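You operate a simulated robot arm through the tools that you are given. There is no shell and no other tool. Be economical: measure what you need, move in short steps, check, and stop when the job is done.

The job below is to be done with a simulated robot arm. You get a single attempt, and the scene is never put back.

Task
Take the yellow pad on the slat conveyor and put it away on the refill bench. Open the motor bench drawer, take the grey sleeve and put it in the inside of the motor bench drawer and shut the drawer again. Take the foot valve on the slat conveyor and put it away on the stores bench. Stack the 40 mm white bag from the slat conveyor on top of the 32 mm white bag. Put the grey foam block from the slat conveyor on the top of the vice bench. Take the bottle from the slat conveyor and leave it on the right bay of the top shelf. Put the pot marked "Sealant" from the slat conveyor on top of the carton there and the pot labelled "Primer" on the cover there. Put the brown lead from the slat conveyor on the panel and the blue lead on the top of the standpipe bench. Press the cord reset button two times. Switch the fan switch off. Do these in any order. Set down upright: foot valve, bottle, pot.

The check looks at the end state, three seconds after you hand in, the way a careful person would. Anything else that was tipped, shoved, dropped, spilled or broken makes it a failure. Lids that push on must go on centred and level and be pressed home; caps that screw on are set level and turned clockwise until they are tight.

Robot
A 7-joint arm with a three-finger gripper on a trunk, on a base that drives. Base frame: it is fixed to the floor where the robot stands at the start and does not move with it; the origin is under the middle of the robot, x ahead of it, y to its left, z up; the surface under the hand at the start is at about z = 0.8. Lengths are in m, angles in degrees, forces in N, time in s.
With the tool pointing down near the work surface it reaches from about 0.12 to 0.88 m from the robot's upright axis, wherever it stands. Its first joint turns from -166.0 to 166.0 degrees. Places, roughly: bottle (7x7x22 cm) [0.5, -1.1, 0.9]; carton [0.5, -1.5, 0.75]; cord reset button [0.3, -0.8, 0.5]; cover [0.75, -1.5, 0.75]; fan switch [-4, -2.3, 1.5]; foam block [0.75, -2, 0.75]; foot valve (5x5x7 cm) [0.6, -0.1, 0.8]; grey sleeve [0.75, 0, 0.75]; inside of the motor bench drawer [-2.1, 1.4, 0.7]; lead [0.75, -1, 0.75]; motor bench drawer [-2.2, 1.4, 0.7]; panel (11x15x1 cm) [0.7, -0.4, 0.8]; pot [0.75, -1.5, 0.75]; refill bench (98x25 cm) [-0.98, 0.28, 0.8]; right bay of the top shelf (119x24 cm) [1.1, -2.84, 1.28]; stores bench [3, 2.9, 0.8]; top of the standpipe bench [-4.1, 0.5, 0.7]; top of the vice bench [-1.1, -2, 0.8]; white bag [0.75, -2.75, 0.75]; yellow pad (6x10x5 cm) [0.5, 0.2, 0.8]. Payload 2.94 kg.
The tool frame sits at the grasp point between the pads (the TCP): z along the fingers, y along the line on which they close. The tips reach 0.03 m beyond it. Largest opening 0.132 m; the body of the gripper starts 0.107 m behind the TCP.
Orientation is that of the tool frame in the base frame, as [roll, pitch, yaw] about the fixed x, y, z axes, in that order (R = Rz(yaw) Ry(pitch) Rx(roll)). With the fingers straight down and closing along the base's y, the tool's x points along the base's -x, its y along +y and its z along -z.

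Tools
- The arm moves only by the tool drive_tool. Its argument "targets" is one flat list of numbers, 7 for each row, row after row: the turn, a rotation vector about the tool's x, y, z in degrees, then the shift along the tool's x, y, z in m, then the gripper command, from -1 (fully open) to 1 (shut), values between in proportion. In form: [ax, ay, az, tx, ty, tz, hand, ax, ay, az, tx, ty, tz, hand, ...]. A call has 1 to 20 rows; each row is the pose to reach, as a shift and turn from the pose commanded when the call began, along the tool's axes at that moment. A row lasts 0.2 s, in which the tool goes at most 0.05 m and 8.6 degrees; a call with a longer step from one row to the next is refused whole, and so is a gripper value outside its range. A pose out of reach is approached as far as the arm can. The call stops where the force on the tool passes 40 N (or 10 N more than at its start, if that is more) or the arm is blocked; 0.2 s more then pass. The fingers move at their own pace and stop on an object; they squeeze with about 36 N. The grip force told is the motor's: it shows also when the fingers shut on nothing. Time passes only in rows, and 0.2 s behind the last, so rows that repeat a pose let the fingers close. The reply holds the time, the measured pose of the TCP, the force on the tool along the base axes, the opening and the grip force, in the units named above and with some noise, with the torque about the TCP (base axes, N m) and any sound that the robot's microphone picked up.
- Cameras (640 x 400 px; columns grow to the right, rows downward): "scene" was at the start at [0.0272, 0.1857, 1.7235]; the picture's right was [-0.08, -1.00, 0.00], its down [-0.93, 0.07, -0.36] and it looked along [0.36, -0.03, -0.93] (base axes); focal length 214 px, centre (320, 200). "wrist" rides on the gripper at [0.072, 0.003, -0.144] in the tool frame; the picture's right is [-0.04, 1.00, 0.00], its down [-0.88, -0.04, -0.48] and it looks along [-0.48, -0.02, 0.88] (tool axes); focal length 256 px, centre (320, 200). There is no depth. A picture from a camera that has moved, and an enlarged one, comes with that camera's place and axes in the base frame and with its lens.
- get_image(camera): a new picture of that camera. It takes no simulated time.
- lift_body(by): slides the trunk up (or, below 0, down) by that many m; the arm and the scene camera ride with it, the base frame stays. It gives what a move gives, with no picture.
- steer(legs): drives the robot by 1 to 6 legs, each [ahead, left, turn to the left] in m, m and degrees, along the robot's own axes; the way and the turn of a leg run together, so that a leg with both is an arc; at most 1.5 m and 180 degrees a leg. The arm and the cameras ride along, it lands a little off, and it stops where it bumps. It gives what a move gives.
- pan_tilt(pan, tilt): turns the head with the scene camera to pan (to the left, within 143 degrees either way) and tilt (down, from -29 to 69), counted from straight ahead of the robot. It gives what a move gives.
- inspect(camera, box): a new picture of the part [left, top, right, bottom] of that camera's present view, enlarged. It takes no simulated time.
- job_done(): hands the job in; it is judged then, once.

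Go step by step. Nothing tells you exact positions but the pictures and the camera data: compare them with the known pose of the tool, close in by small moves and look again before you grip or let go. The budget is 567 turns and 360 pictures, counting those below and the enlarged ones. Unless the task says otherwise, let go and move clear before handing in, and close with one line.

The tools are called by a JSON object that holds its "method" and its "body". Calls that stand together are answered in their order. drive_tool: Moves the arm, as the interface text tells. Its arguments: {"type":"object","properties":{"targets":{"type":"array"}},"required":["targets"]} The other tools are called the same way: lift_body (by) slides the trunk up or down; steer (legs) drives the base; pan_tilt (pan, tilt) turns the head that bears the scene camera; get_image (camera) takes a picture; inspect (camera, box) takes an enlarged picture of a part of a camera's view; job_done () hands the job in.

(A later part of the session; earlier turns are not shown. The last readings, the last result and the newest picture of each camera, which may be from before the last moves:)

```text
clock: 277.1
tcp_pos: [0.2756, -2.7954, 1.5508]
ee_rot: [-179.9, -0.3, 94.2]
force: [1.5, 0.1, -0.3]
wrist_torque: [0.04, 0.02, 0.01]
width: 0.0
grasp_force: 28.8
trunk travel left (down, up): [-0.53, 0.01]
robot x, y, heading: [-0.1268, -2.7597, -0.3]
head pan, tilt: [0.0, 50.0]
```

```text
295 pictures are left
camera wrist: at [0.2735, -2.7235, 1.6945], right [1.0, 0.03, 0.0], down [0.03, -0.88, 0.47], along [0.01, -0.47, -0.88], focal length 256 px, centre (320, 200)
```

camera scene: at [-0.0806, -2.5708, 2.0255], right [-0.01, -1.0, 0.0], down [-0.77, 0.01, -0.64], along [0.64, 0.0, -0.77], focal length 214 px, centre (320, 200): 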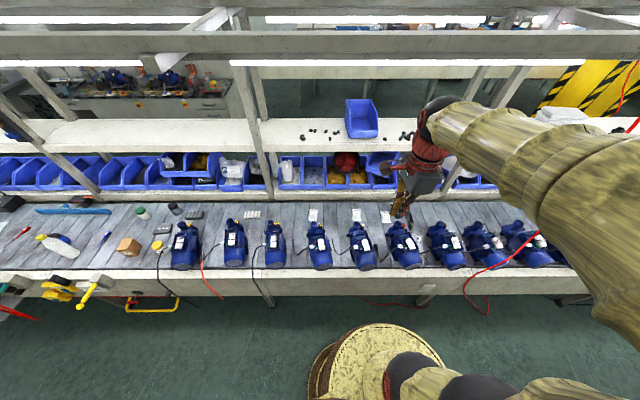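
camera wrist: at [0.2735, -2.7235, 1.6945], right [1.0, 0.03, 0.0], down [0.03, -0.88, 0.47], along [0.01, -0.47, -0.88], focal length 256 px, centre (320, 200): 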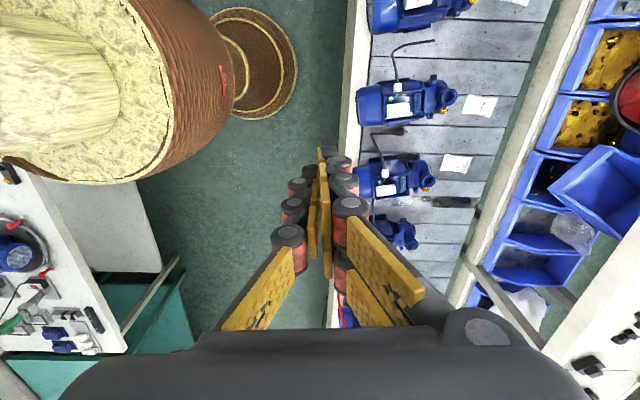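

{"method": "lift_body", "body": {"by": -0.3}}

{"method": "drive_tool", "body": {"targets": [0, 0, 0, 0, 0.05, 0, 1, 0, 0, 0, 0, 0.1, 0, 1, 0, 0, 0, 0, 0.15, 0, 1, 0, 0, 0, 0, 0.2, 0, 1, 0, 0, 0, 0, 0.25, 0, 1, 0, 0, 0, 0, 0.3, 0, 1, 0, 0, 0, 0.02, 0.34, 0, 1]}}

{"method": "get_image", "body": {"camera": "wrist"}}

{"method": "get_image", "body": {"camera": "scene"}}

```text
clock: 280.1
tcp_pos: [0.2764, -2.7958, 1.2512]
ee_rot: [179.9, -0.3, 94.2]
force: [0.4, -0.7, -0.4]
wrist_torque: [0.0, 0.03, 0.02]
width: 0.0001
grasp_force: 28.9
trunk travel left (down, up): [-0.23, 0.31]
robot x, y, heading: [-0.127, -2.7608, -0.5]
head pan, tilt: [0.0, 50.0]
```

```text
clock: 281.7
tcp_pos: [0.6139, -2.7487, 1.2469]
ee_rot: [-179.8, -0.2, 94.2]
force: [0.9, 0.2, -0.1]
wrist_torque: [0.0, 0.04, 0.01]
width: 0.0
grasp_force: 28.6
trunk travel left (down, up): [-0.23, 0.31]
robot x, y, heading: [-0.1294, -2.7589, -0.4]
head pan, tilt: [0.0, 50.0]
```

```text
294 pictures are left
camera wrist: at [0.6114, -2.6779, 1.3909], right [1.0, 0.03, 0.0], down [0.03, -0.88, 0.47], along [0.01, -0.47, -0.88], focal length 256 px, centre (320, 200)
```

wrist: 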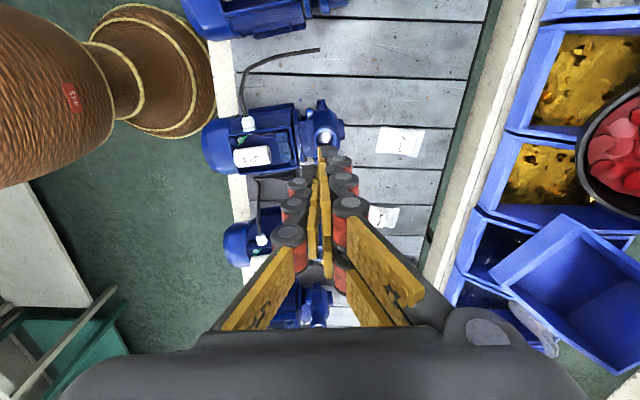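

```text
293 pictures are left
camera scene: at [-0.0792, -2.5706, 1.7254], right [-0.01, -1.0, 0.0], down [-0.77, 0.01, -0.64], along [0.64, 0.0, -0.77], focal length 214 px, centre (320, 200)
```

scene: 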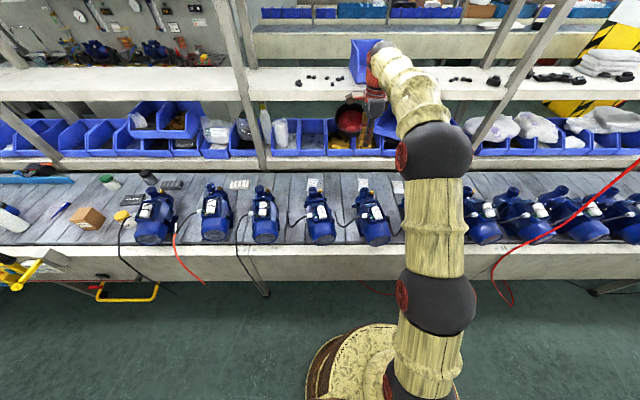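

{"method": "inspect", "body": {"camera": "wrist", "box": [350, 110, 446, 170]}}

{"method": "inspect", "body": {"camera": "wrist", "box": [350, 190, 446, 250]}}

{"method": "inspect", "body": {"camera": "scene", "box": [296, 165, 408, 235]}}

```text
6.67 times, centred on (398, 140) of wrist
camera zoom: at [0.6114, -2.6779, 1.3909], right [1.0, 0.03, 0.0], down [0.03, -0.88, 0.47], along [0.01, -0.47, -0.88], focal length 1707 px, centre (-200, 600)
```

zoom: 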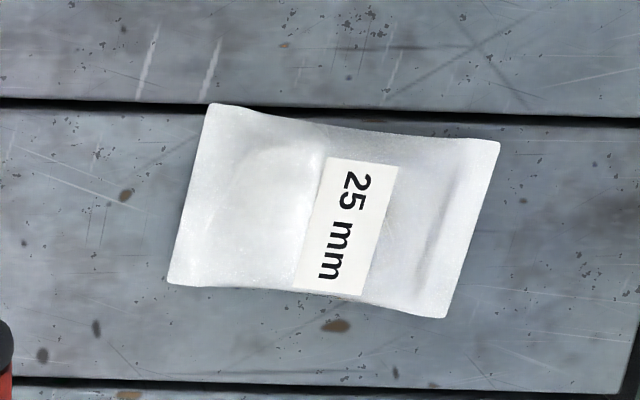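

```text
6.67 times, centred on (398, 220) of wrist
camera zoom: at [0.6114, -2.6779, 1.3909], right [1.0, 0.03, 0.0], down [0.03, -0.88, 0.47], along [0.01, -0.47, -0.88], focal length 1707 px, centre (-200, 67)
```

zoom: 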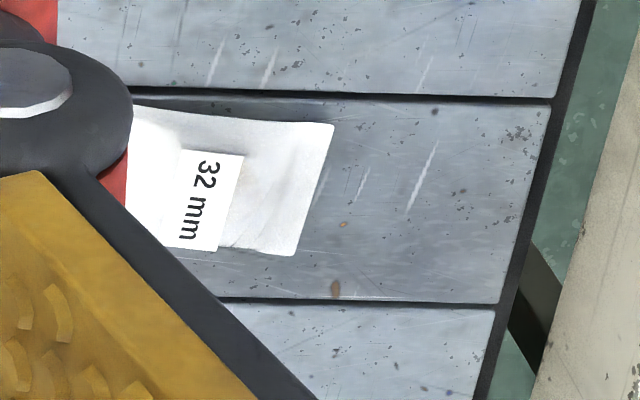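

```text
5.71 times, centred on (352, 200) of scene
camera zoom: at [-0.0792, -2.5706, 1.7254], right [-0.01, -1.0, 0.0], down [-0.77, 0.01, -0.64], along [0.64, 0.0, -0.77], focal length 1226 px, centre (137, 200)
```

zoom: 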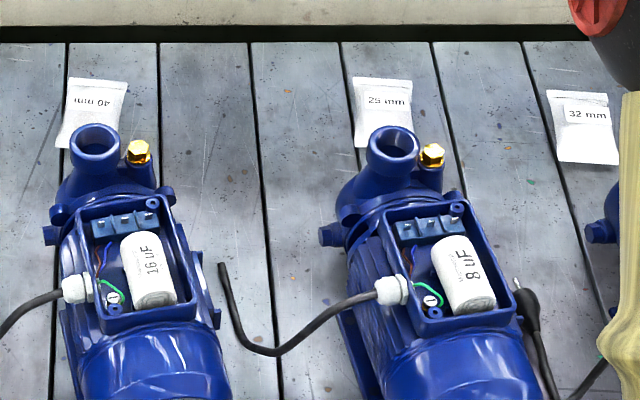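

The bags read 40 mm (y≈-2.53), 25 mm and 32 mm (y≈-3.04). I'll move closer to the 40 mm bag and turn the hand to close along y.

{"method": "steer", "body": {"legs": [[0.11, 0.15, 0.4]]}}

{"method": "drive_tool", "body": {"targets": [0, 0, -8, 0, 0, 0, 0, 0, 0, -16, 0, 0, 0, 0, 0, 0, -24, 0, 0, 0, 0, 0, 0, -32, 0, 0, 0, 0, 0, 0, -40, 0, 0, 0, 0, 0, 0, -48, 0, 0, 0, 0, 0, 0, -56, 0, 0, 0, 0, 0, 0, -64, 0, 0, 0, 0, 0, 0, -72, 0, 0, 0, 0, 0, 0, -80, 0, 0, 0, 0, 0, 0, -85.8, 0, 0, 0, -1]}}

{"method": "get_image", "body": {"camera": "wrist"}}

```text
clock: 283.2
tcp_pos: [0.7209, -2.5961, 1.2468]
ee_rot: [-179.9, -0.3, 94.2]
force: [-0.3, -1.4, 0.2]
wrist_torque: [-0.03, 0.05, 0.0]
width: 0.0
grasp_force: 28.7
trunk travel left (down, up): [-0.23, 0.31]
robot x, y, heading: [-0.0181, -2.6123, -0.3]
head pan, tilt: [0.0, 50.0]
```

```text
clock: 285.6
tcp_pos: [0.7202, -2.5971, 1.2478]
ee_rot: [179.7, -0.1, -179.8]
force: [-0.1, 0.6, 0.6]
wrist_torque: [-0.01, -0.02, 0.03]
width: 0.0927
grasp_force: 0.0
trunk travel left (down, up): [-0.23, 0.31]
robot x, y, heading: [-0.0218, -2.6072, -0.6]
head pan, tilt: [0.0, 50.0]
```

```text
289 pictures are left
camera wrist: at [0.6479, -2.5945, 1.3913], right [0.04, 1.0, 0.01], down [0.88, -0.04, 0.47], along [0.47, -0.01, -0.88], focal length 256 px, centre (320, 200)
```

wrist: 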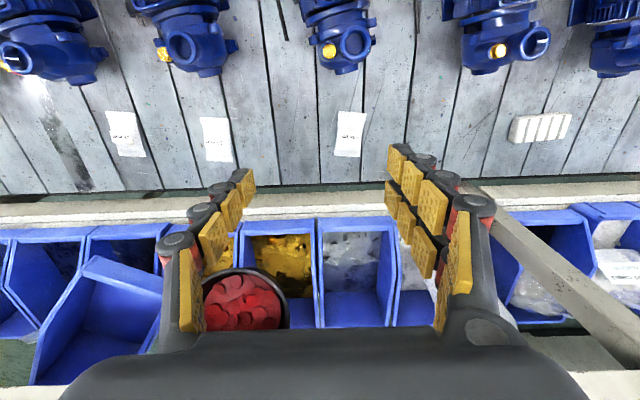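

{"method": "inspect", "body": {"camera": "wrist", "box": [310, 98, 390, 148]}}

{"method": "inspect", "body": {"camera": "wrist", "box": [80, 90, 240, 190]}}

```text
8.00 times, centred on (350, 123) of wrist
camera zoom: at [0.6479, -2.5945, 1.3913], right [0.04, 1.0, 0.01], down [0.88, -0.04, 0.47], along [0.47, -0.01, -0.88], focal length 2048 px, centre (80, 816)
```

zoom: 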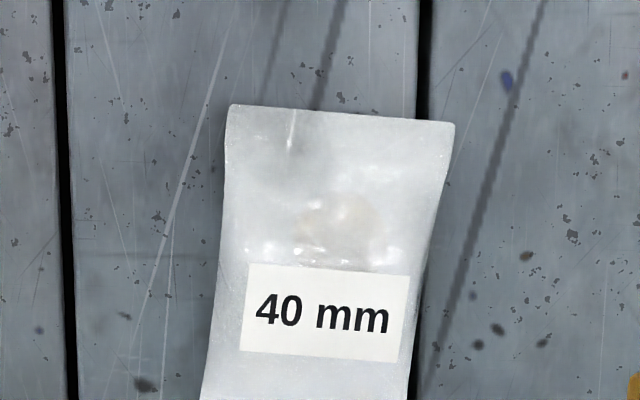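

```text
4.00 times, centred on (160, 140) of wrist
camera zoom: at [0.6479, -2.5945, 1.3913], right [0.04, 1.0, 0.01], down [0.88, -0.04, 0.47], along [0.47, -0.01, -0.88], focal length 1024 px, centre (960, 440)
```

zoom: 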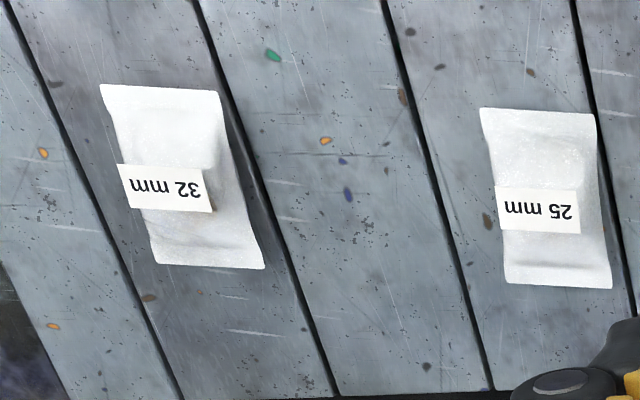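

{"method": "drive_tool", "body": {"targets": [0, 0, 3, -0.025, 0.025, 0.02, -1, 0, 0, 5.5, -0.05, 0.05, 0.05, -1, 0, 0, 5.5, -0.074, 0.0695, 0.08, -1, 0, 0, 5.5, -0.074, 0.0695, 0.13, -1, 0, 0, 5.5, -0.074, 0.0695, 0.18, -1, 0, 0, 5.5, -0.074, 0.0695, 0.23, -1, 0, 0, 5.5, -0.074, 0.0695, 0.28, -1, 0, 0, 5.5, -0.074, 0.0695, 0.31, -1]}}

{"method": "get_image", "body": {"camera": "wrist"}}

```text
clock: 287.4
tcp_pos: [0.7946, -2.5257, 0.936]
ee_rot: [179.7, -0.2, 174.6]
force: [0.7, -0.4, 0.2]
wrist_torque: [-0.02, 0.05, 0.01]
width: 0.1318
grasp_force: 0.1
trunk travel left (down, up): [-0.23, 0.31]
robot x, y, heading: [-0.0219, -2.6046, -0.4]
head pan, tilt: [0.0, 50.0]
```

```text
286 pictures are left
camera wrist: at [0.7226, -2.5161, 1.0804], right [0.14, 0.99, 0.01], down [0.87, -0.12, 0.47], along [0.47, -0.06, -0.88], focal length 256 px, centre (320, 200)
```

wrist: 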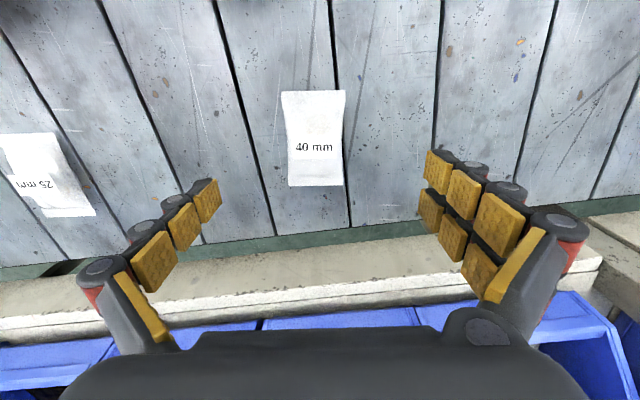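

{"method": "drive_tool", "body": {"targets": [0, 0, 0, 0, -0.004, 0.04, -1, 0, 0, 0, 0, -0.004, 0.08, -1, 0, 0, 0, 0, -0.004, 0.1, -1, 0, 0, 0, 0, -0.004, 0.104, -1, 0, 0, 0, 0, -0.004, 0.104, 1, 0, 0, 0, 0, -0.004, 0.104, 1, 0, 0, 0, 0, -0.004, 0.104, 1, 0, 0, 0, 0, -0.004, 0.104, 1, 0, 0, 0, 0, -0.004, 0.104, 1]}}

{"method": "get_image", "body": {"camera": "wrist"}}

```text
clock: 289.4
tcp_pos: [0.793, -2.5287, 0.8336]
ee_rot: [179.7, 0.0, 174.5]
force: [-0.1, 0.2, 1.3]
wrist_torque: [-0.04, 0.0, 0.02]
width: 0.0573
grasp_force: 11.7
trunk travel left (down, up): [-0.23, 0.31]
robot x, y, heading: [-0.0244, -2.609, -0.4]
head pan, tilt: [0.0, 50.0]
```

```text
285 pictures are left
camera wrist: at [0.7214, -2.5185, 0.9772], right [0.14, 0.99, 0.01], down [0.87, -0.12, 0.47], along [0.47, -0.06, -0.88], focal length 256 px, centre (320, 200)
```

wrist: 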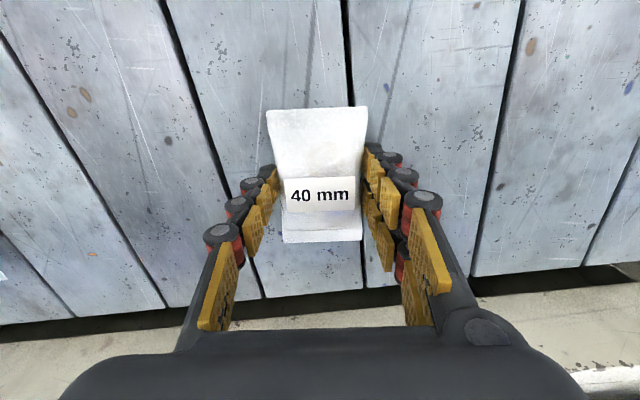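

{"method": "drive_tool", "body": {"targets": [0, 0, 0, 0, 0, 0, 1, 0, 0, 0, 0, 0, 0, 1, 0, 0, 0, 0, 0, -0.01, 1, 0, 0, 0, 0, 0, -0.03, 1, 0, 0, 0, 0, 0, -0.06, 1, 0, 0, 0, 0, 0, -0.1, 1, 0, 0, 0, 0, 0, -0.15, 1, 0, 0, 0, 0, 0, -0.2, 1, 0, 0, 0, 0, 0, -0.25, 1]}}

{"method": "get_image", "body": {"camera": "wrist"}}

```text
clock: 291.4
tcp_pos: [0.794, -2.5312, 1.0829]
ee_rot: [179.7, -0.4, 174.6]
force: [0.3, 0.4, -2.1]
wrist_torque: [0.0, -0.02, 0.0]
width: 0.0568
grasp_force: 35.6
trunk travel left (down, up): [-0.23, 0.31]
robot x, y, heading: [-0.022, -2.6102, -0.1]
head pan, tilt: [0.0, 50.0]
```

```text
284 pictures are left
camera wrist: at [0.7223, -2.5226, 1.2262], right [0.14, 0.99, 0.0], down [0.87, -0.12, 0.47], along [0.47, -0.06, -0.88], focal length 256 px, centre (320, 200)
```

wrist: 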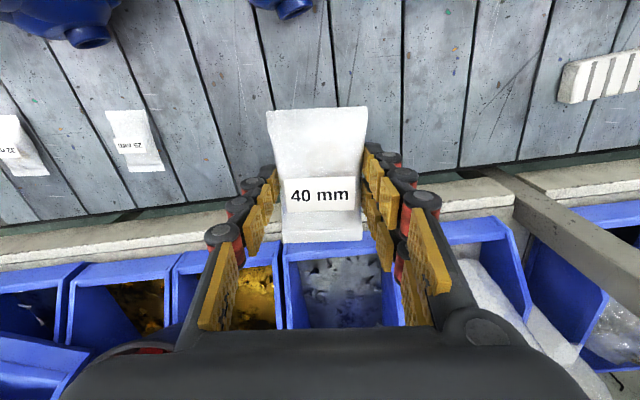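

The 40 mm bag is held. I'll draw back slightly, strafe to the 32 mm bag and look.

{"method": "drive_tool", "body": {"targets": [0, 0, 0, 0.04, 0, -0.02, 1, 0, 0, 0, 0.08, 0, -0.04, 1, 0, 0, 0, 0.12, 0, -0.06, 1]}}

{"method": "steer", "body": {"legs": [[0, -0.5, 0]]}}

{"method": "get_image", "body": {"camera": "wrist"}}

{"method": "get_image", "body": {"camera": "scene"}}

```text
clock: 292.2
tcp_pos: [0.6764, -2.5183, 1.1425]
ee_rot: [179.8, -0.1, 174.5]
force: [-0.3, -0.3, -0.7]
wrist_torque: [0.0, -0.03, 0.0]
width: 0.0565
grasp_force: 36.2
trunk travel left (down, up): [-0.23, 0.31]
robot x, y, heading: [-0.0193, -2.6089, -0.5]
head pan, tilt: [0.0, 50.0]
```

```text
clock: 295.2
tcp_pos: [0.6737, -3.0277, 1.142]
ee_rot: [179.6, -0.2, 174.5]
force: [0.3, -0.3, -2.3]
wrist_torque: [0.01, -0.04, 0.01]
width: 0.0568
grasp_force: 36.4
trunk travel left (down, up): [-0.23, 0.31]
robot x, y, heading: [-0.0233, -3.1175, -0.2]
head pan, tilt: [0.0, 50.0]
```

```text
283 pictures are left
camera wrist: at [0.6028, -3.0189, 1.2865], right [0.14, 0.99, 0.01], down [0.87, -0.12, 0.47], along [0.47, -0.06, -0.88], focal length 256 px, centre (320, 200)
```

wrist: 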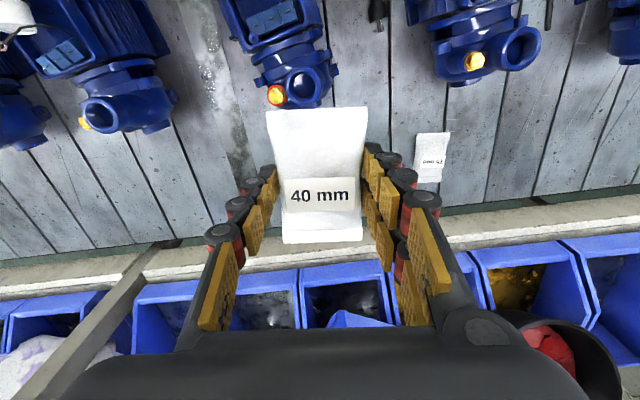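

```text
282 pictures are left
camera scene: at [0.0249, -2.9269, 1.7255], right [-0.01, -1.0, 0.0], down [-0.77, 0.01, -0.64], along [0.64, 0.0, -0.77], focal length 214 px, centre (320, 200)
```

scene: 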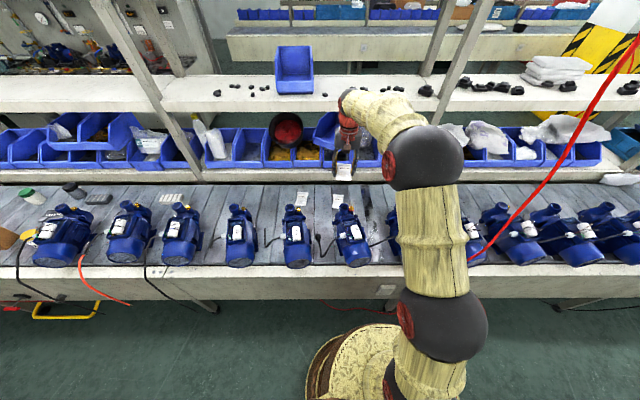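

{"method": "drive_tool", "body": {"targets": [0, 0, 0, -0.03, 0.045, 0, 1, 0, 0, 0, -0.06, 0.09, 0, 1, 0, 0, 0, -0.06, 0.13, 0, 1]}}

{"method": "get_image", "body": {"camera": "wrist"}}

```text
refused: row 1 steps farther than a row can; nothing moved
```

```text
281 pictures are left
camera wrist: at [0.6028, -3.0189, 1.2865], right [0.14, 0.99, 0.01], down [0.87, -0.12, 0.47], along [0.47, -0.06, -0.88], focal length 256 px, centre (320, 200)
```

wrist: 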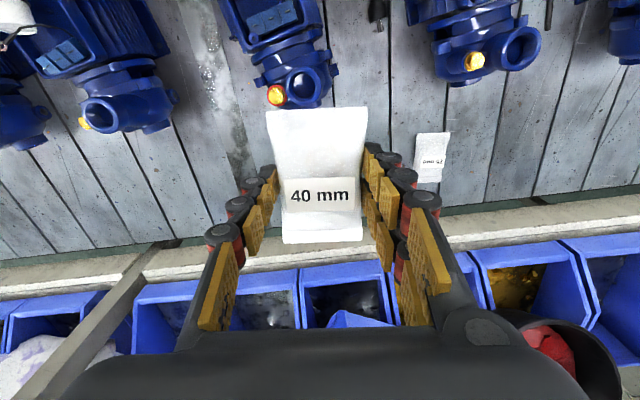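

{"method": "drive_tool", "body": {"targets": [0, 0, 0, -0.01, 0.04, 0, 1, 0, 0, 0, -0.03, 0.08, 0, 1, 0, 0, 0, -0.05, 0.12, 0, 1]}}

{"method": "get_image", "body": {"camera": "wrist"}}

```text
clock: 296.0
tcp_pos: [0.7365, -2.9125, 1.1413]
ee_rot: [179.8, -0.3, 174.5]
force: [1.1, 1.0, -1.3]
wrist_torque: [-0.03, 0.0, -0.04]
width: 0.0568
grasp_force: 35.6
trunk travel left (down, up): [-0.23, 0.31]
robot x, y, heading: [-0.0238, -3.1167, -0.4]
head pan, tilt: [0.0, 50.0]
```

```text
280 pictures are left
camera wrist: at [0.6647, -2.9024, 1.2847], right [0.14, 0.99, 0.0], down [0.87, -0.12, 0.47], along [0.47, -0.06, -0.88], focal length 256 px, centre (320, 200)
```

wrist: 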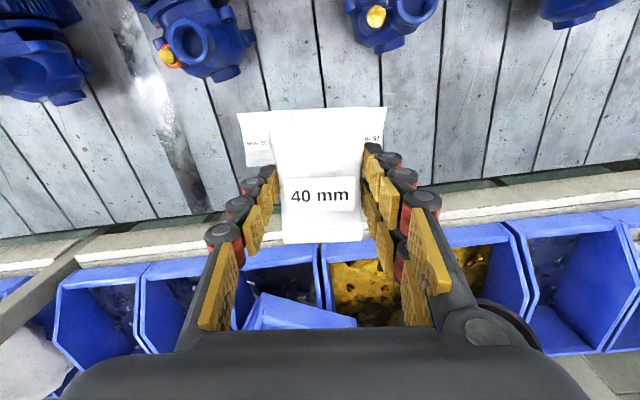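

{"method": "drive_tool", "body": {"targets": [0, 0, 0, -0.018, -0.04, 0, 1, 0, 0, 0, -0.036, -0.08, 0, 1, 0, 0, 0, -0.0519, -0.117, 0.01, 1, 0, 0, 0, -0.0519, -0.117, 0.06, 1, 0, 0, 0, -0.0519, -0.117, 0.11, 1, 0, 0, 0, -0.0519, -0.117, 0.16, 1, 0, 0, 0, -0.0519, -0.117, 0.21, 1, 0, 0, 0, -0.0519, -0.117, 0.25, 1]}}

{"method": "get_image", "body": {"camera": "wrist"}}

{"method": "inspect", "body": {"camera": "scene", "box": [290, 160, 402, 230]}}

```text
clock: 297.8
tcp_pos: [0.7762, -3.0339, 0.8897]
ee_rot: [179.7, 0.0, 174.6]
force: [0.0, 0.0, -1.0]
wrist_torque: [0.01, 0.09, 0.01]
width: 0.0569
grasp_force: 36.4
trunk travel left (down, up): [-0.23, 0.31]
robot x, y, heading: [-0.0217, -3.1147, -0.2]
head pan, tilt: [0.0, 50.0]
```

```text
279 pictures are left
camera wrist: at [0.7041, -3.025, 1.0347], right [0.14, 0.99, 0.01], down [0.87, -0.12, 0.47], along [0.47, -0.06, -0.88], focal length 256 px, centre (320, 200)
```

wrist: 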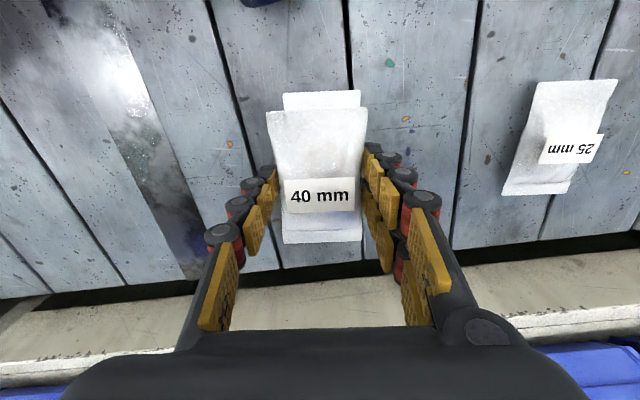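

```text
5.71 times, centred on (346, 195) of scene
camera zoom: at [0.0258, -2.9265, 1.7254], right [-0.01, -1.0, 0.0], down [-0.77, 0.01, -0.64], along [0.64, 0.0, -0.77], focal length 1226 px, centre (171, 229)
```

zoom: 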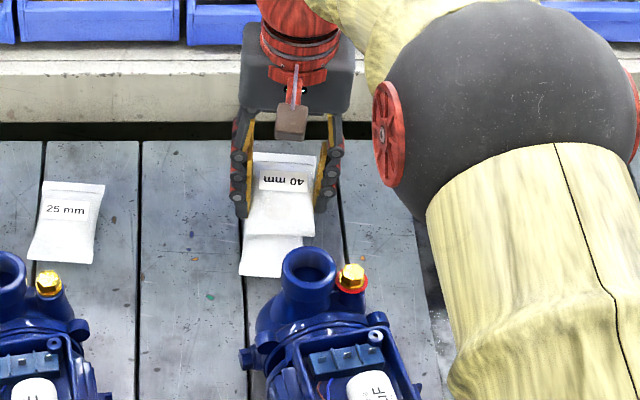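

{"method": "drive_tool", "body": {"targets": [0, 0, 0, 0.004, 0.003, 0.015, 1, 0, 0, 0, 0.004, 0.003, 0.024, 1, 0, 0, 0, 0.004, 0.003, 0.027, 1, 0, 0, 0, 0.004, 0.003, 0.03, 1, 0, 0, 0, 0.004, 0.003, 0.033, 1, 0, 0, 0, 0.004, 0.003, 0.035, 1]}}

```text
clock: 299.2
tcp_pos: [0.7713, -3.0314, 0.8618]
ee_rot: [179.6, 0.2, 174.5]
force: [-3.5, 1.3, 23.2]
wrist_torque: [0.05, 0.14, 0.01]
width: 0.057
grasp_force: 36.8
trunk travel left (down, up): [-0.23, 0.31]
robot x, y, heading: [-0.0257, -3.113, -0.6]
head pan, tilt: [0.0, 50.0]
```

Contact on the 32 mm bag; I release gently and lift.

{"method": "drive_tool", "body": {"targets": [0, 0, 0, 0, 0, -0.001, 0.3, 0, 0, 0, 0, 0, -0.001, 0, 0, 0, 0, 0, 0, -0.001, -0.5, 0, 0, 0, 0, 0, -0.001, -0.5, 0, 0, 0, 0, 0, -0.04, -0.5, 0, 0, 0, 0, 0, -0.09, -0.5, 0, 0, 0, 0, 0, -0.14, -0.5, 0, 0, 0, 0, 0, -0.19, -0.5, 0, 0, 0, 0, 0, -0.24, -0.5]}}

{"method": "get_image", "body": {"camera": "wrist"}}

{"method": "inspect", "body": {"camera": "scene", "box": [290, 160, 402, 230]}}

```text
clock: 301.2
tcp_pos: [0.7725, -3.0304, 1.0988]
ee_rot: [179.7, -0.3, 174.4]
force: [0.0, -1.6, 0.0]
wrist_torque: [0.0, -0.01, -0.03]
width: 0.0988
grasp_force: 0.1
trunk travel left (down, up): [-0.23, 0.31]
robot x, y, heading: [-0.0302, -3.1204, -0.3]
head pan, tilt: [0.0, 50.0]
```

```text
277 pictures are left
camera wrist: at [0.7016, -3.0216, 1.2429], right [0.14, 0.99, 0.0], down [0.87, -0.12, 0.47], along [0.47, -0.06, -0.88], focal length 256 px, centre (320, 200)
```

wrist: 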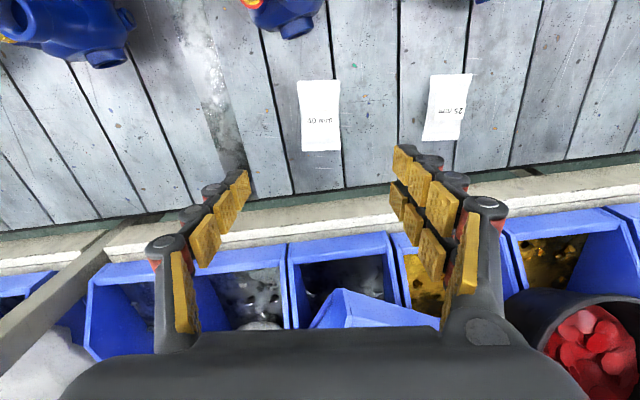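

```text
5.71 times, centred on (346, 195) of scene
camera zoom: at [0.0244, -2.9267, 1.7255], right [-0.01, -1.0, 0.0], down [-0.77, 0.01, -0.64], along [0.64, 0.0, -0.77], focal length 1226 px, centre (171, 229)
```

zoom: 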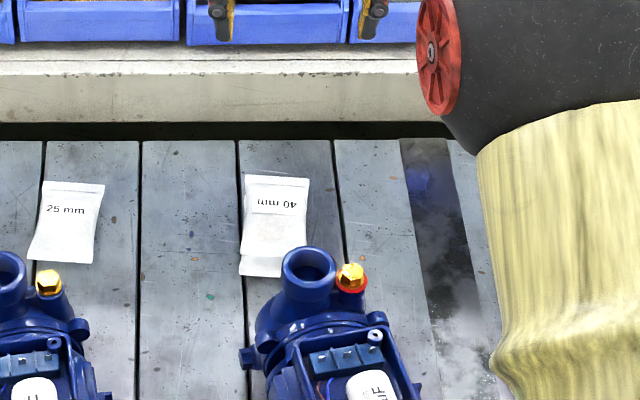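

{"method": "inspect", "body": {"camera": "wrist", "box": [270, 70, 366, 160]}}

```text
4.44 times, centred on (318, 115) of wrist
camera zoom: at [0.7016, -3.0216, 1.2429], right [0.14, 0.99, 0.0], down [0.87, -0.12, 0.47], along [0.47, -0.06, -0.88], focal length 1138 px, centre (329, 578)
```

zoom: 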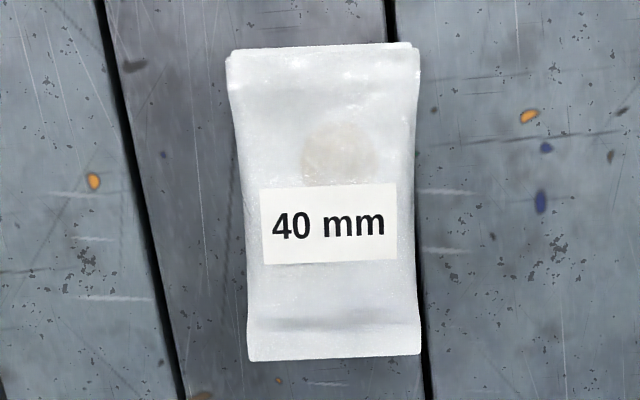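

The 40 mm bag sits squarely on the 32 mm bag. Next is the grey foam block; I'll retract a bit and strafe left to it.

{"method": "drive_tool", "body": {"targets": [0, 0, 0, 0.04, 0, -0.02, -0.5, 0, 0, 0, 0.08, 0, -0.04, -0.5, 0, 0, 0, 0.12, 0, -0.06, -0.5, 0, 0, 0, 0.16, 0, -0.08, -0.5]}}

{"method": "steer", "body": {"legs": [[0, 1.25, 0]]}}

{"method": "get_image", "body": {"camera": "wrist"}}

{"method": "get_image", "body": {"camera": "scene"}}

```text
clock: 302.2
tcp_pos: [0.6127, -3.0182, 1.1783]
ee_rot: [179.7, -0.1, 174.4]
force: [-0.9, 0.1, 0.6]
wrist_torque: [0.0, 0.0, -0.02]
width: 0.0993
grasp_force: 0.1
trunk travel left (down, up): [-0.23, 0.31]
robot x, y, heading: [-0.0227, -3.1162, -0.4]
head pan, tilt: [0.0, 50.0]
```

```text
clock: 308.4
tcp_pos: [0.6219, -1.8003, 1.1782]
ee_rot: [179.7, -0.2, 174.5]
force: [0.0, -0.1, -0.2]
wrist_torque: [0.0, -0.02, 0.02]
width: 0.0988
grasp_force: 0.0
trunk travel left (down, up): [-0.23, 0.31]
robot x, y, heading: [-0.02, -1.8992, -0.4]
head pan, tilt: [0.0, 50.0]
```

```text
274 pictures are left
camera wrist: at [0.5502, -1.7905, 1.3229], right [0.14, 0.99, 0.0], down [0.87, -0.12, 0.47], along [0.47, -0.06, -0.88], focal length 256 px, centre (320, 200)
```

wrist: 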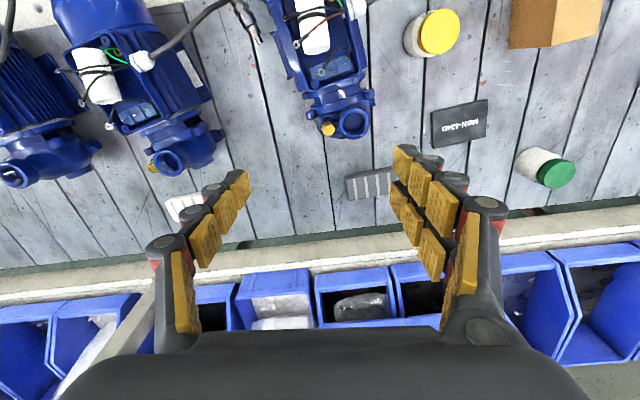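

```text
273 pictures are left
camera scene: at [0.0327, -1.7072, 1.7254], right [-0.01, -1.0, 0.0], down [-0.77, 0.0, -0.64], along [0.64, 0.0, -0.77], focal length 214 px, centre (320, 200)
```

scene: 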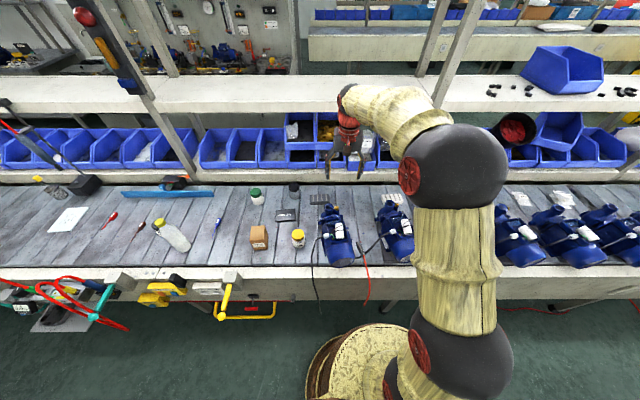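

{"method": "drive_tool", "body": {"targets": [0, 0, 8, -0.016, 0.01, 0, -0.5, 0, 0, 16, -0.032, 0.02, 0, -0.5, 0, 0, 24, -0.048, 0.03, 0, -0.5, 0, 0, 32, -0.064, 0.04, 0, -0.5, 0, 0, 40, -0.08, 0.05, 0, -0.5, 0, 0, 48, -0.096, 0.06, 0.02, -0.5, 0, 0, 56, -0.112, 0.07, 0.05, -0.5, 0, 0, 64, -0.128, 0.08, 0.08, -0.5, 0, 0, 72, -0.144, 0.09, 0.12, -0.5, 0, 0, 80, -0.16, 0.1, 0.16, -0.5, 0, 0, 84.5, -0.166, 0.1004, 0.2, -0.5, 0, 0, 84.5, -0.166, 0.1004, 0.228, -0.5]}}

{"method": "get_image", "body": {"camera": "wrist"}}

```text
clock: 311.0
tcp_pos: [0.7984, -1.7131, 0.9493]
ee_rot: [-180.0, -0.3, 89.9]
force: [-0.6, -0.8, 0.1]
wrist_torque: [0.01, 0.02, 0.0]
width: 0.099
grasp_force: 0.0
trunk travel left (down, up): [-0.23, 0.31]
robot x, y, heading: [-0.0172, -1.8975, -0.5]
head pan, tilt: [0.0, 50.0]
```

```text
272 pictures are left
camera wrist: at [0.8012, -1.6414, 1.0933], right [1.0, -0.04, 0.0], down [-0.04, -0.88, 0.47], along [-0.02, -0.47, -0.88], focal length 256 px, centre (320, 200)
```

wrist: 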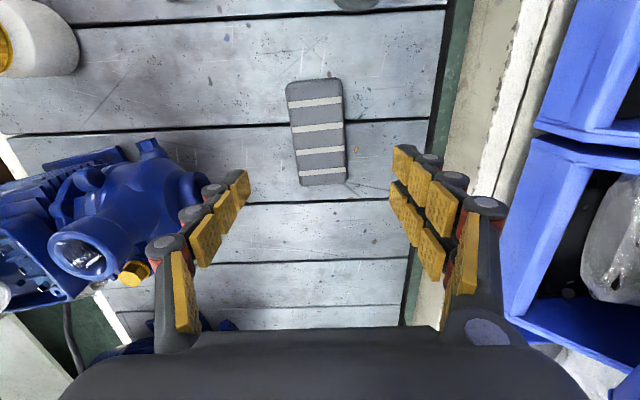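

{"method": "drive_tool", "body": {"targets": [0, 0, 0, 0.006, -0.003, 0.04, -0.5, 0, 0, 0, 0.006, -0.003, 0.08, -0.5, 0, 0, 0, 0.006, -0.003, 0.105, -0.5, 0, 0, 0, 0.006, -0.003, 0.112, -0.5, 0, 0, 0, 0.006, -0.003, 0.112, 1, 0, 0, 0, 0.006, -0.003, 0.112, 1, 0, 0, 0, 0.006, -0.003, 0.112, 1, 0, 0, 0, 0.006, -0.003, 0.112, 1, 0, 0, 0, 0.006, -0.003, 0.112, 1]}}

{"method": "get_image", "body": {"camera": "wrist"}}

```text
clock: 313.0
tcp_pos: [0.7934, -1.7088, 0.8369]
ee_rot: [-180.0, -0.4, 90.0]
force: [-0.1, 0.5, 0.9]
wrist_torque: [-0.05, 0.01, -0.04]
width: 0.0545
grasp_force: 33.9
trunk travel left (down, up): [-0.23, 0.31]
robot x, y, heading: [-0.0194, -1.8952, -0.4]
head pan, tilt: [0.0, 50.0]
```

```text
271 pictures are left
camera wrist: at [0.7957, -1.6358, 0.9822], right [1.0, -0.04, 0.0], down [-0.04, -0.88, 0.47], along [-0.02, -0.47, -0.88], focal length 256 px, centre (320, 200)
```

wrist: 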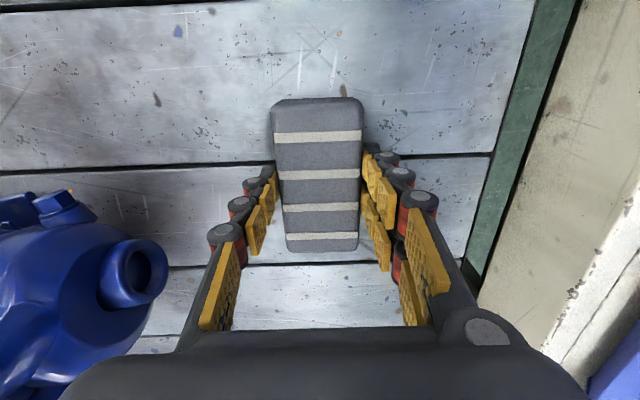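

{"method": "drive_tool", "body": {"targets": [0, 0, 0, 0, 0, -0.04, 1, 0, 0, 0, 0, 0, -0.09, 1, 0, 0, 0, 0, 0, -0.14, 1, 0, 0, 0, 0, 0, -0.19, 1, 0, 0, 0, 0, 0, -0.24, 1, 0, 0, 0, 0, 0, -0.29, 1, 0, 0, 0, 0, -0.05, -0.3, 1, 0, 0, 0, 0, -0.1, -0.3, 1, 0, 0, 0, 0, -0.15, -0.3, 1, 0, 0, 0, 0, -0.2, -0.3, 1, 0, 0, 0, -0.02, -0.24, -0.3, 1, 0, 0, 0, -0.04, -0.28, -0.3, 1, 0, 0, 0, -0.06, -0.32, -0.3, 1, 0, 0, 0, -0.08, -0.36, -0.3, 1, 0, 0, 0, -0.1, -0.4, -0.3, 1]}}

{"method": "get_image", "body": {"camera": "wrist"}}

```text
refused: row 7 steps farther than a row can; nothing moved
```

```text
270 pictures are left
camera wrist: at [0.7957, -1.6358, 0.9822], right [1.0, -0.04, 0.0], down [-0.04, -0.88, 0.47], along [-0.02, -0.47, -0.88], focal length 256 px, centre (320, 200)
```

wrist: 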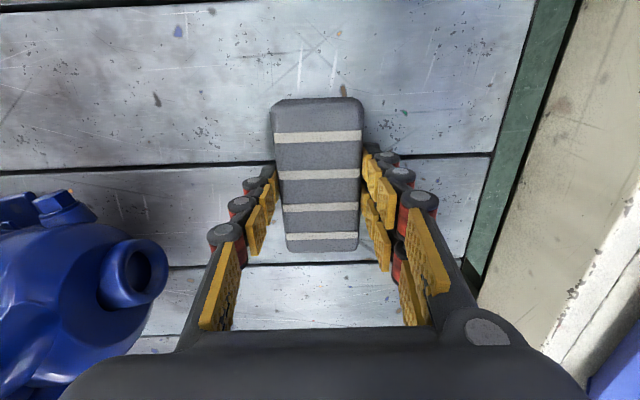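

I'll use steps within the limit, and drive only after seeing the lift succeed.

{"method": "drive_tool", "body": {"targets": [0, 0, 0, 0, 0, -0.04, 1, 0, 0, 0, 0, 0, -0.08, 1, 0, 0, 0, 0, 0, -0.12, 1, 0, 0, 0, 0, 0, -0.17, 1, 0, 0, 0, 0, 0, -0.21, 1, 0, 0, 0, 0, 0, -0.26, 1, 0, 0, 0, 0, 0, -0.3, 1, 0, 0, 0, 0, -0.045, -0.3, 1, 0, 0, 0, 0, -0.09, -0.3, 1, 0, 0, 0, 0, -0.135, -0.3, 1, 0, 0, 0, 0, -0.18, -0.3, 1, 0, 0, 0, -0.02, -0.22, -0.3, 1, 0, 0, 0, -0.04, -0.26, -0.3, 1, 0, 0, 0, -0.06, -0.3, -0.3, 1, 0, 0, 0, -0.08, -0.34, -0.3, 1, 0, 0, 0, -0.1, -0.38, -0.3, 1]}}

```text
clock: 316.4
tcp_pos: [0.4129, -1.8112, 1.1395]
ee_rot: [-179.9, -0.3, 90.0]
force: [-0.6, -0.1, -0.6]
wrist_torque: [-0.02, -0.02, 0.01]
width: 0.0547
grasp_force: 36.5
trunk travel left (down, up): [-0.23, 0.31]
robot x, y, heading: [-0.0182, -1.8929, -0.3]
head pan, tilt: [0.0, 50.0]
```

{"method": "steer", "body": {"legs": [[-0.15, 0, 0], [0, 0, -90], [0, 0, -90]]}}

{"method": "get_image", "body": {"camera": "scene"}}

```text
clock: 325.3
tcp_pos: [-0.5947, -2.0084, 1.1396]
ee_rot: [-179.9, -0.3, -86.6]
force: [0.0, 0.7, -0.4]
wrist_torque: [-0.02, -0.02, -0.04]
width: 0.0542
grasp_force: 36.0
trunk travel left (down, up): [-0.23, 0.31]
robot x, y, heading: [-0.1708, -1.8958, -176.8]
head pan, tilt: [0.0, 50.0]
```

```text
269 pictures are left
camera scene: at [-0.2061, -2.0881, 1.7255], right [-0.05, 1.0, 0.0], down [0.77, 0.04, -0.64], along [-0.64, -0.03, -0.77], focal length 214 px, centre (320, 200)
```

scene: 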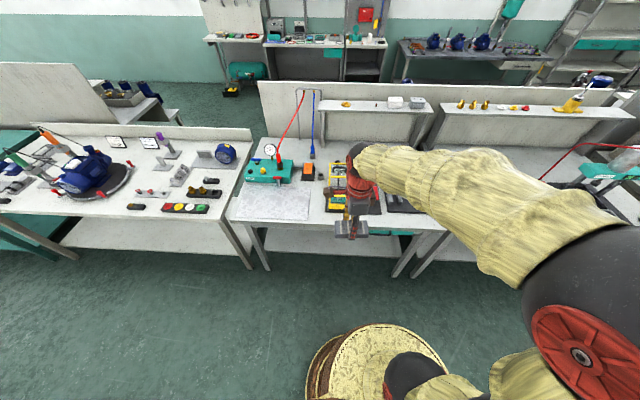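

{"method": "inspect", "body": {"camera": "scene", "box": [220, 120, 460, 270]}}

{"method": "get_image", "body": {"camera": "wrist"}}

```text
2.67 times, centred on (340, 195) of scene
camera zoom: at [-0.2061, -2.0881, 1.7255], right [-0.05, 1.0, 0.0], down [0.77, 0.04, -0.64], along [-0.64, -0.03, -0.77], focal length 572 px, centre (267, 213)
```

zoom: 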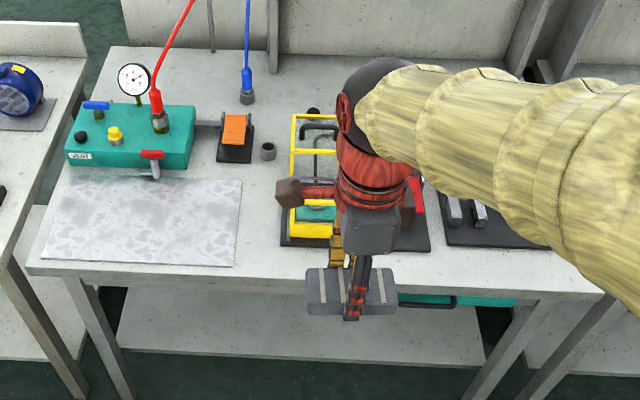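

```text
267 pictures are left
camera wrist: at [-0.5944, -2.0789, 1.2834], right [-1.0, -0.02, 0.0], down [-0.02, 0.88, 0.47], along [-0.01, 0.47, -0.88], focal length 256 px, centre (320, 200)
```

wrist: 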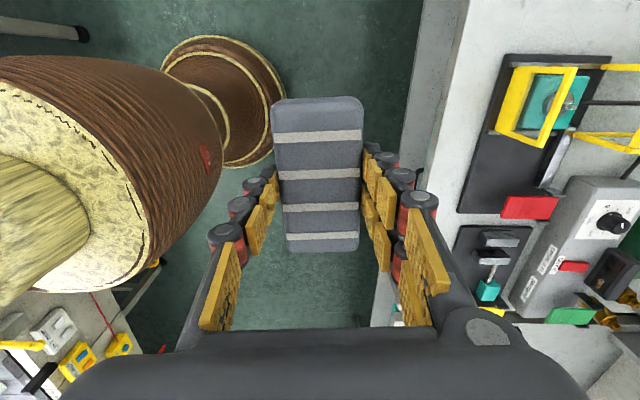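

This is the vice bench. I need a clear patch on its top, so I'll view it from closer above.

{"method": "steer", "body": {"legs": [[0.1, 0.2, -3.2]]}}

{"method": "lift_body", "body": {"by": 0.25}}

{"method": "drive_tool", "body": {"targets": [0, 0, 0, 0, 0.045, 0, 1, 0, 0, 0, 0, 0.09, 0, 1, 0, 0, 0, 0, 0.135, 0, 1, 0, 0, 0, 0, 0.18, 0, 1, 0, 0, 0, 0, 0.22, 0, 1, 0, 0, 0, 0, 0.26, 0, 1]}}

{"method": "get_image", "body": {"camera": "wrist"}}

{"method": "get_image", "body": {"camera": "scene"}}

```text
clock: 327.0
tcp_pos: [-0.6961, -2.188, 1.1396]
ee_rot: [-180.0, -0.3, -89.7]
force: [0.1, 0.5, 0.2]
wrist_torque: [0.01, -0.02, 0.01]
width: 0.0546
grasp_force: 36.4
trunk travel left (down, up): [-0.23, 0.31]
robot x, y, heading: [-0.2674, -2.0987, 179.8]
head pan, tilt: [0.0, 50.0]
```

```text
clock: 329.6
tcp_pos: [-0.695, -2.1878, 1.3889]
ee_rot: [-179.9, -0.2, -89.7]
force: [-0.2, -0.3, -0.2]
wrist_torque: [0.0, 0.0, 0.01]
width: 0.0543
grasp_force: 35.9
trunk travel left (down, up): [-0.48, 0.06]
robot x, y, heading: [-0.2668, -2.0971, 179.9]
head pan, tilt: [0.0, 50.0]
```

```text
clock: 331.0
tcp_pos: [-0.9568, -2.1872, 1.3867]
ee_rot: [-179.8, -0.4, -89.7]
force: [-0.2, 0.5, -1.0]
wrist_torque: [0.0, -0.04, 0.0]
width: 0.0544
grasp_force: 35.8
trunk travel left (down, up): [-0.48, 0.06]
robot x, y, heading: [-0.2623, -2.0987, 179.9]
head pan, tilt: [0.0, 50.0]
```

```text
266 pictures are left
camera wrist: at [-0.9593, -2.2589, 1.5314], right [-1.0, 0.04, 0.0], down [0.03, 0.88, 0.47], along [0.02, 0.47, -0.88], focal length 256 px, centre (320, 200)
```

wrist: 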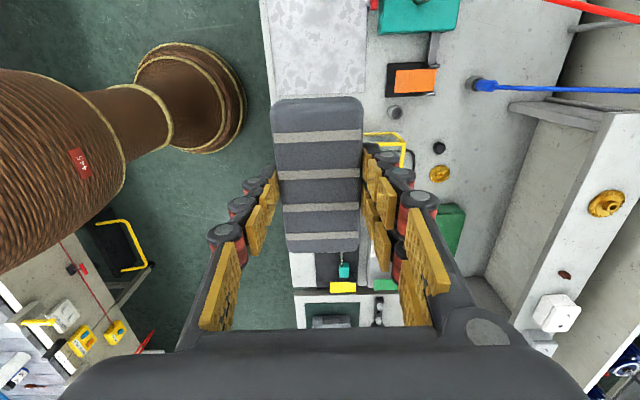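

```text
265 pictures are left
camera scene: at [-0.3149, -2.2887, 1.9754], right [0.0, 1.0, 0.0], down [0.77, 0.0, -0.64], along [-0.64, 0.0, -0.77], focal length 214 px, centre (320, 200)
```

scene: 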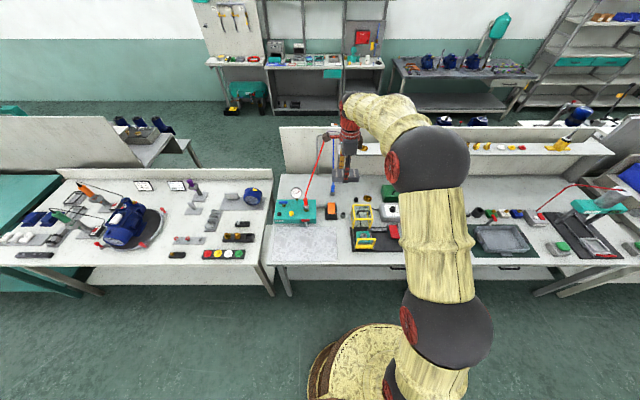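

{"method": "inspect", "body": {"camera": "scene", "box": [256, 160, 448, 280]}}

```text
3.33 times, centred on (352, 220) of scene
camera zoom: at [-0.3149, -2.2887, 1.9754], right [0.0, 1.0, 0.0], down [0.77, 0.0, -0.64], along [-0.64, 0.0, -0.77], focal length 715 px, centre (213, 133)
```

zoom: 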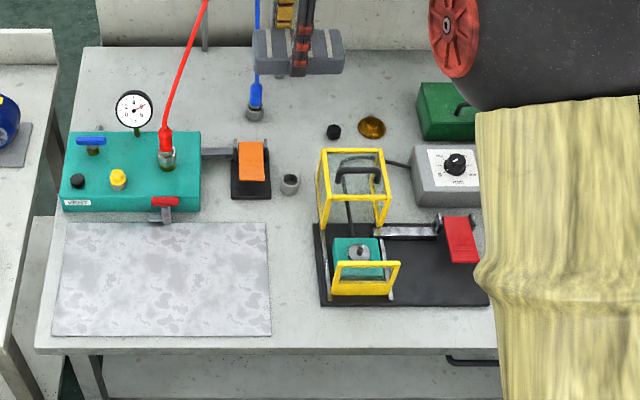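

The clear spot is the ~9 cm gap between the mat and the black board, about (-0.93, -2.141). I'll turn the hand so the block's long side runs along x, and approach from above.

{"method": "drive_tool", "body": {"targets": [0, 0, -8, 0, 0, 0, 1, 0, 0, -16, 0, 0, 0, 1, 0, 0, -24, 0, 0, 0, 1, 0, 0, -32, 0, 0, 0, 1, 0, 0, -40, 0, 0, 0, 1, 0, 0, -48, 0, 0, 0, 1, 0, 0, -56, 0, 0, 0, 1, 0, 0, -64, 0, 0, 0, 1, 0, 0, -72, 0, 0, 0, 1, 0, 0, -80, 0, 0, 0, 1, 0, 0, -88, 0, 0, 0, 1, 0, 0, -89.7, -0.043, -0.025, 0, 1]}}

{"method": "lift_body", "body": {"by": -0.3}}

{"method": "get_image", "body": {"camera": "wrist"}}

```text
clock: 333.6
tcp_pos: [-0.9259, -2.1415, 1.3915]
ee_rot: [179.6, 0.0, 0.0]
force: [0.2, -0.5, 0.0]
wrist_torque: [-0.07, 0.1, 0.01]
width: 0.0544
grasp_force: 36.1
trunk travel left (down, up): [-0.48, 0.06]
robot x, y, heading: [-0.2657, -2.0958, 179.9]
head pan, tilt: [0.0, 50.0]
```

```text
clock: 336.6
tcp_pos: [-0.9295, -2.1435, 1.0898]
ee_rot: [179.8, 0.0, 0.0]
force: [0.1, 0.3, -0.9]
wrist_torque: [-0.01, -0.03, -0.02]
width: 0.0544
grasp_force: 35.5
trunk travel left (down, up): [-0.18, 0.36]
robot x, y, heading: [-0.2685, -2.1013, 180.0]
head pan, tilt: [0.0, 50.0]
```

```text
263 pictures are left
camera wrist: at [-0.8574, -2.1462, 1.2336], right [-0.04, -1.0, 0.01], down [-0.88, 0.04, 0.47], along [-0.47, 0.02, -0.88], focal length 256 px, centre (320, 200)
```

wrist: 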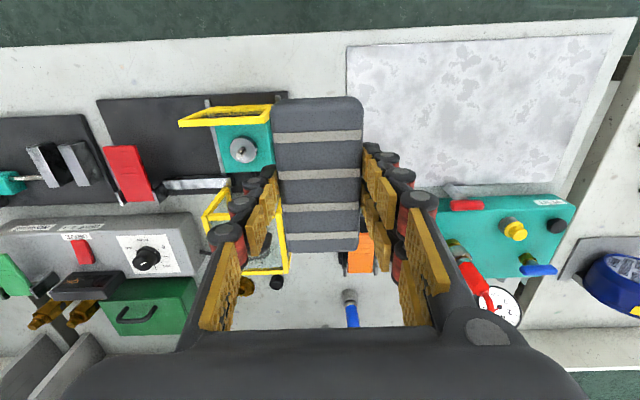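

The tall yellow clamp would crowd the gripper there. The front strip farther right (around y=-1.74) is clear and deep enough, so I'll go there with the block's long side along y.

{"method": "drive_tool", "body": {"targets": [0, 0, 8, 0.02, 0, 0, 1, 0, 0, 16, 0.04, 0, 0, 1, 0, 0, 24, 0.06, 0, 0, 1, 0, 0, 32, 0.06, 0, 0, 1, 0, 0, 40, 0.06, 0, 0, 1, 0, 0, 48, 0.06, 0, 0, 1, 0, 0, 56, 0.06, 0, 0, 1, 0, 0, 64, 0.06, 0, 0, 1, 0, 0, 72, 0.06, 0, 0, 1, 0, 0, 80, 0.06, 0, 0, 1, 0, 0, 88, 0.06, 0, 0, 1, 0, 0, 90, 0.06, 0, 0, 1]}}

{"method": "steer", "body": {"legs": [[0, -0.35, 0]]}}

{"method": "get_image", "body": {"camera": "wrist"}}

{"method": "get_image", "body": {"camera": "scene"}}

```text
clock: 339.2
tcp_pos: [-0.8698, -2.1444, 1.0906]
ee_rot: [-179.9, -0.4, -90.1]
force: [-0.8, -0.6, -0.3]
wrist_torque: [0.0, -0.02, 0.0]
width: 0.0543
grasp_force: 35.9
trunk travel left (down, up): [-0.18, 0.36]
robot x, y, heading: [-0.269, -2.0975, 180.1]
head pan, tilt: [0.0, 50.0]
```

```text
clock: 341.5
tcp_pos: [-0.8692, -1.7919, 1.0895]
ee_rot: [-179.9, -0.3, -89.5]
force: [1.1, -0.3, 0.1]
wrist_torque: [0.03, 0.02, 0.02]
width: 0.054
grasp_force: 36.5
trunk travel left (down, up): [-0.18, 0.36]
robot x, y, heading: [-0.2669, -1.7385, -179.7]
head pan, tilt: [0.0, 50.0]
```

```text
262 pictures are left
camera wrist: at [-0.8729, -1.863, 1.2334], right [-1.0, 0.04, 0.0], down [0.03, 0.88, 0.47], along [0.02, 0.47, -0.88], focal length 256 px, centre (320, 200)
```

wrist: 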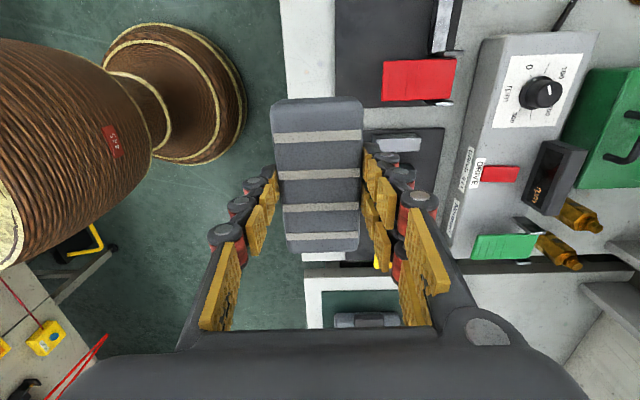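

```text
261 pictures are left
camera scene: at [-0.3116, -1.9315, 1.6755], right [-0.01, 1.0, 0.0], down [0.77, 0.01, -0.64], along [-0.64, 0.0, -0.77], focal length 214 px, centre (320, 200)
```

scene: 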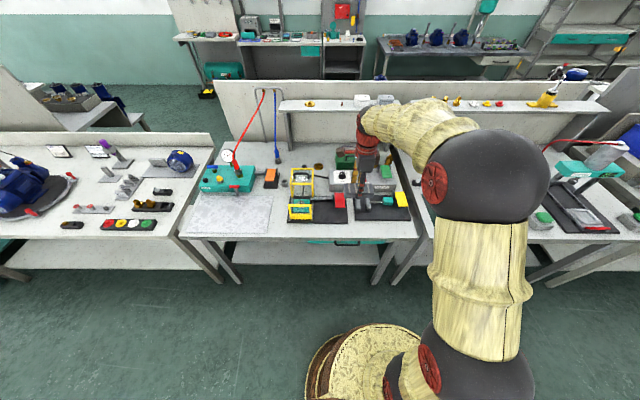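

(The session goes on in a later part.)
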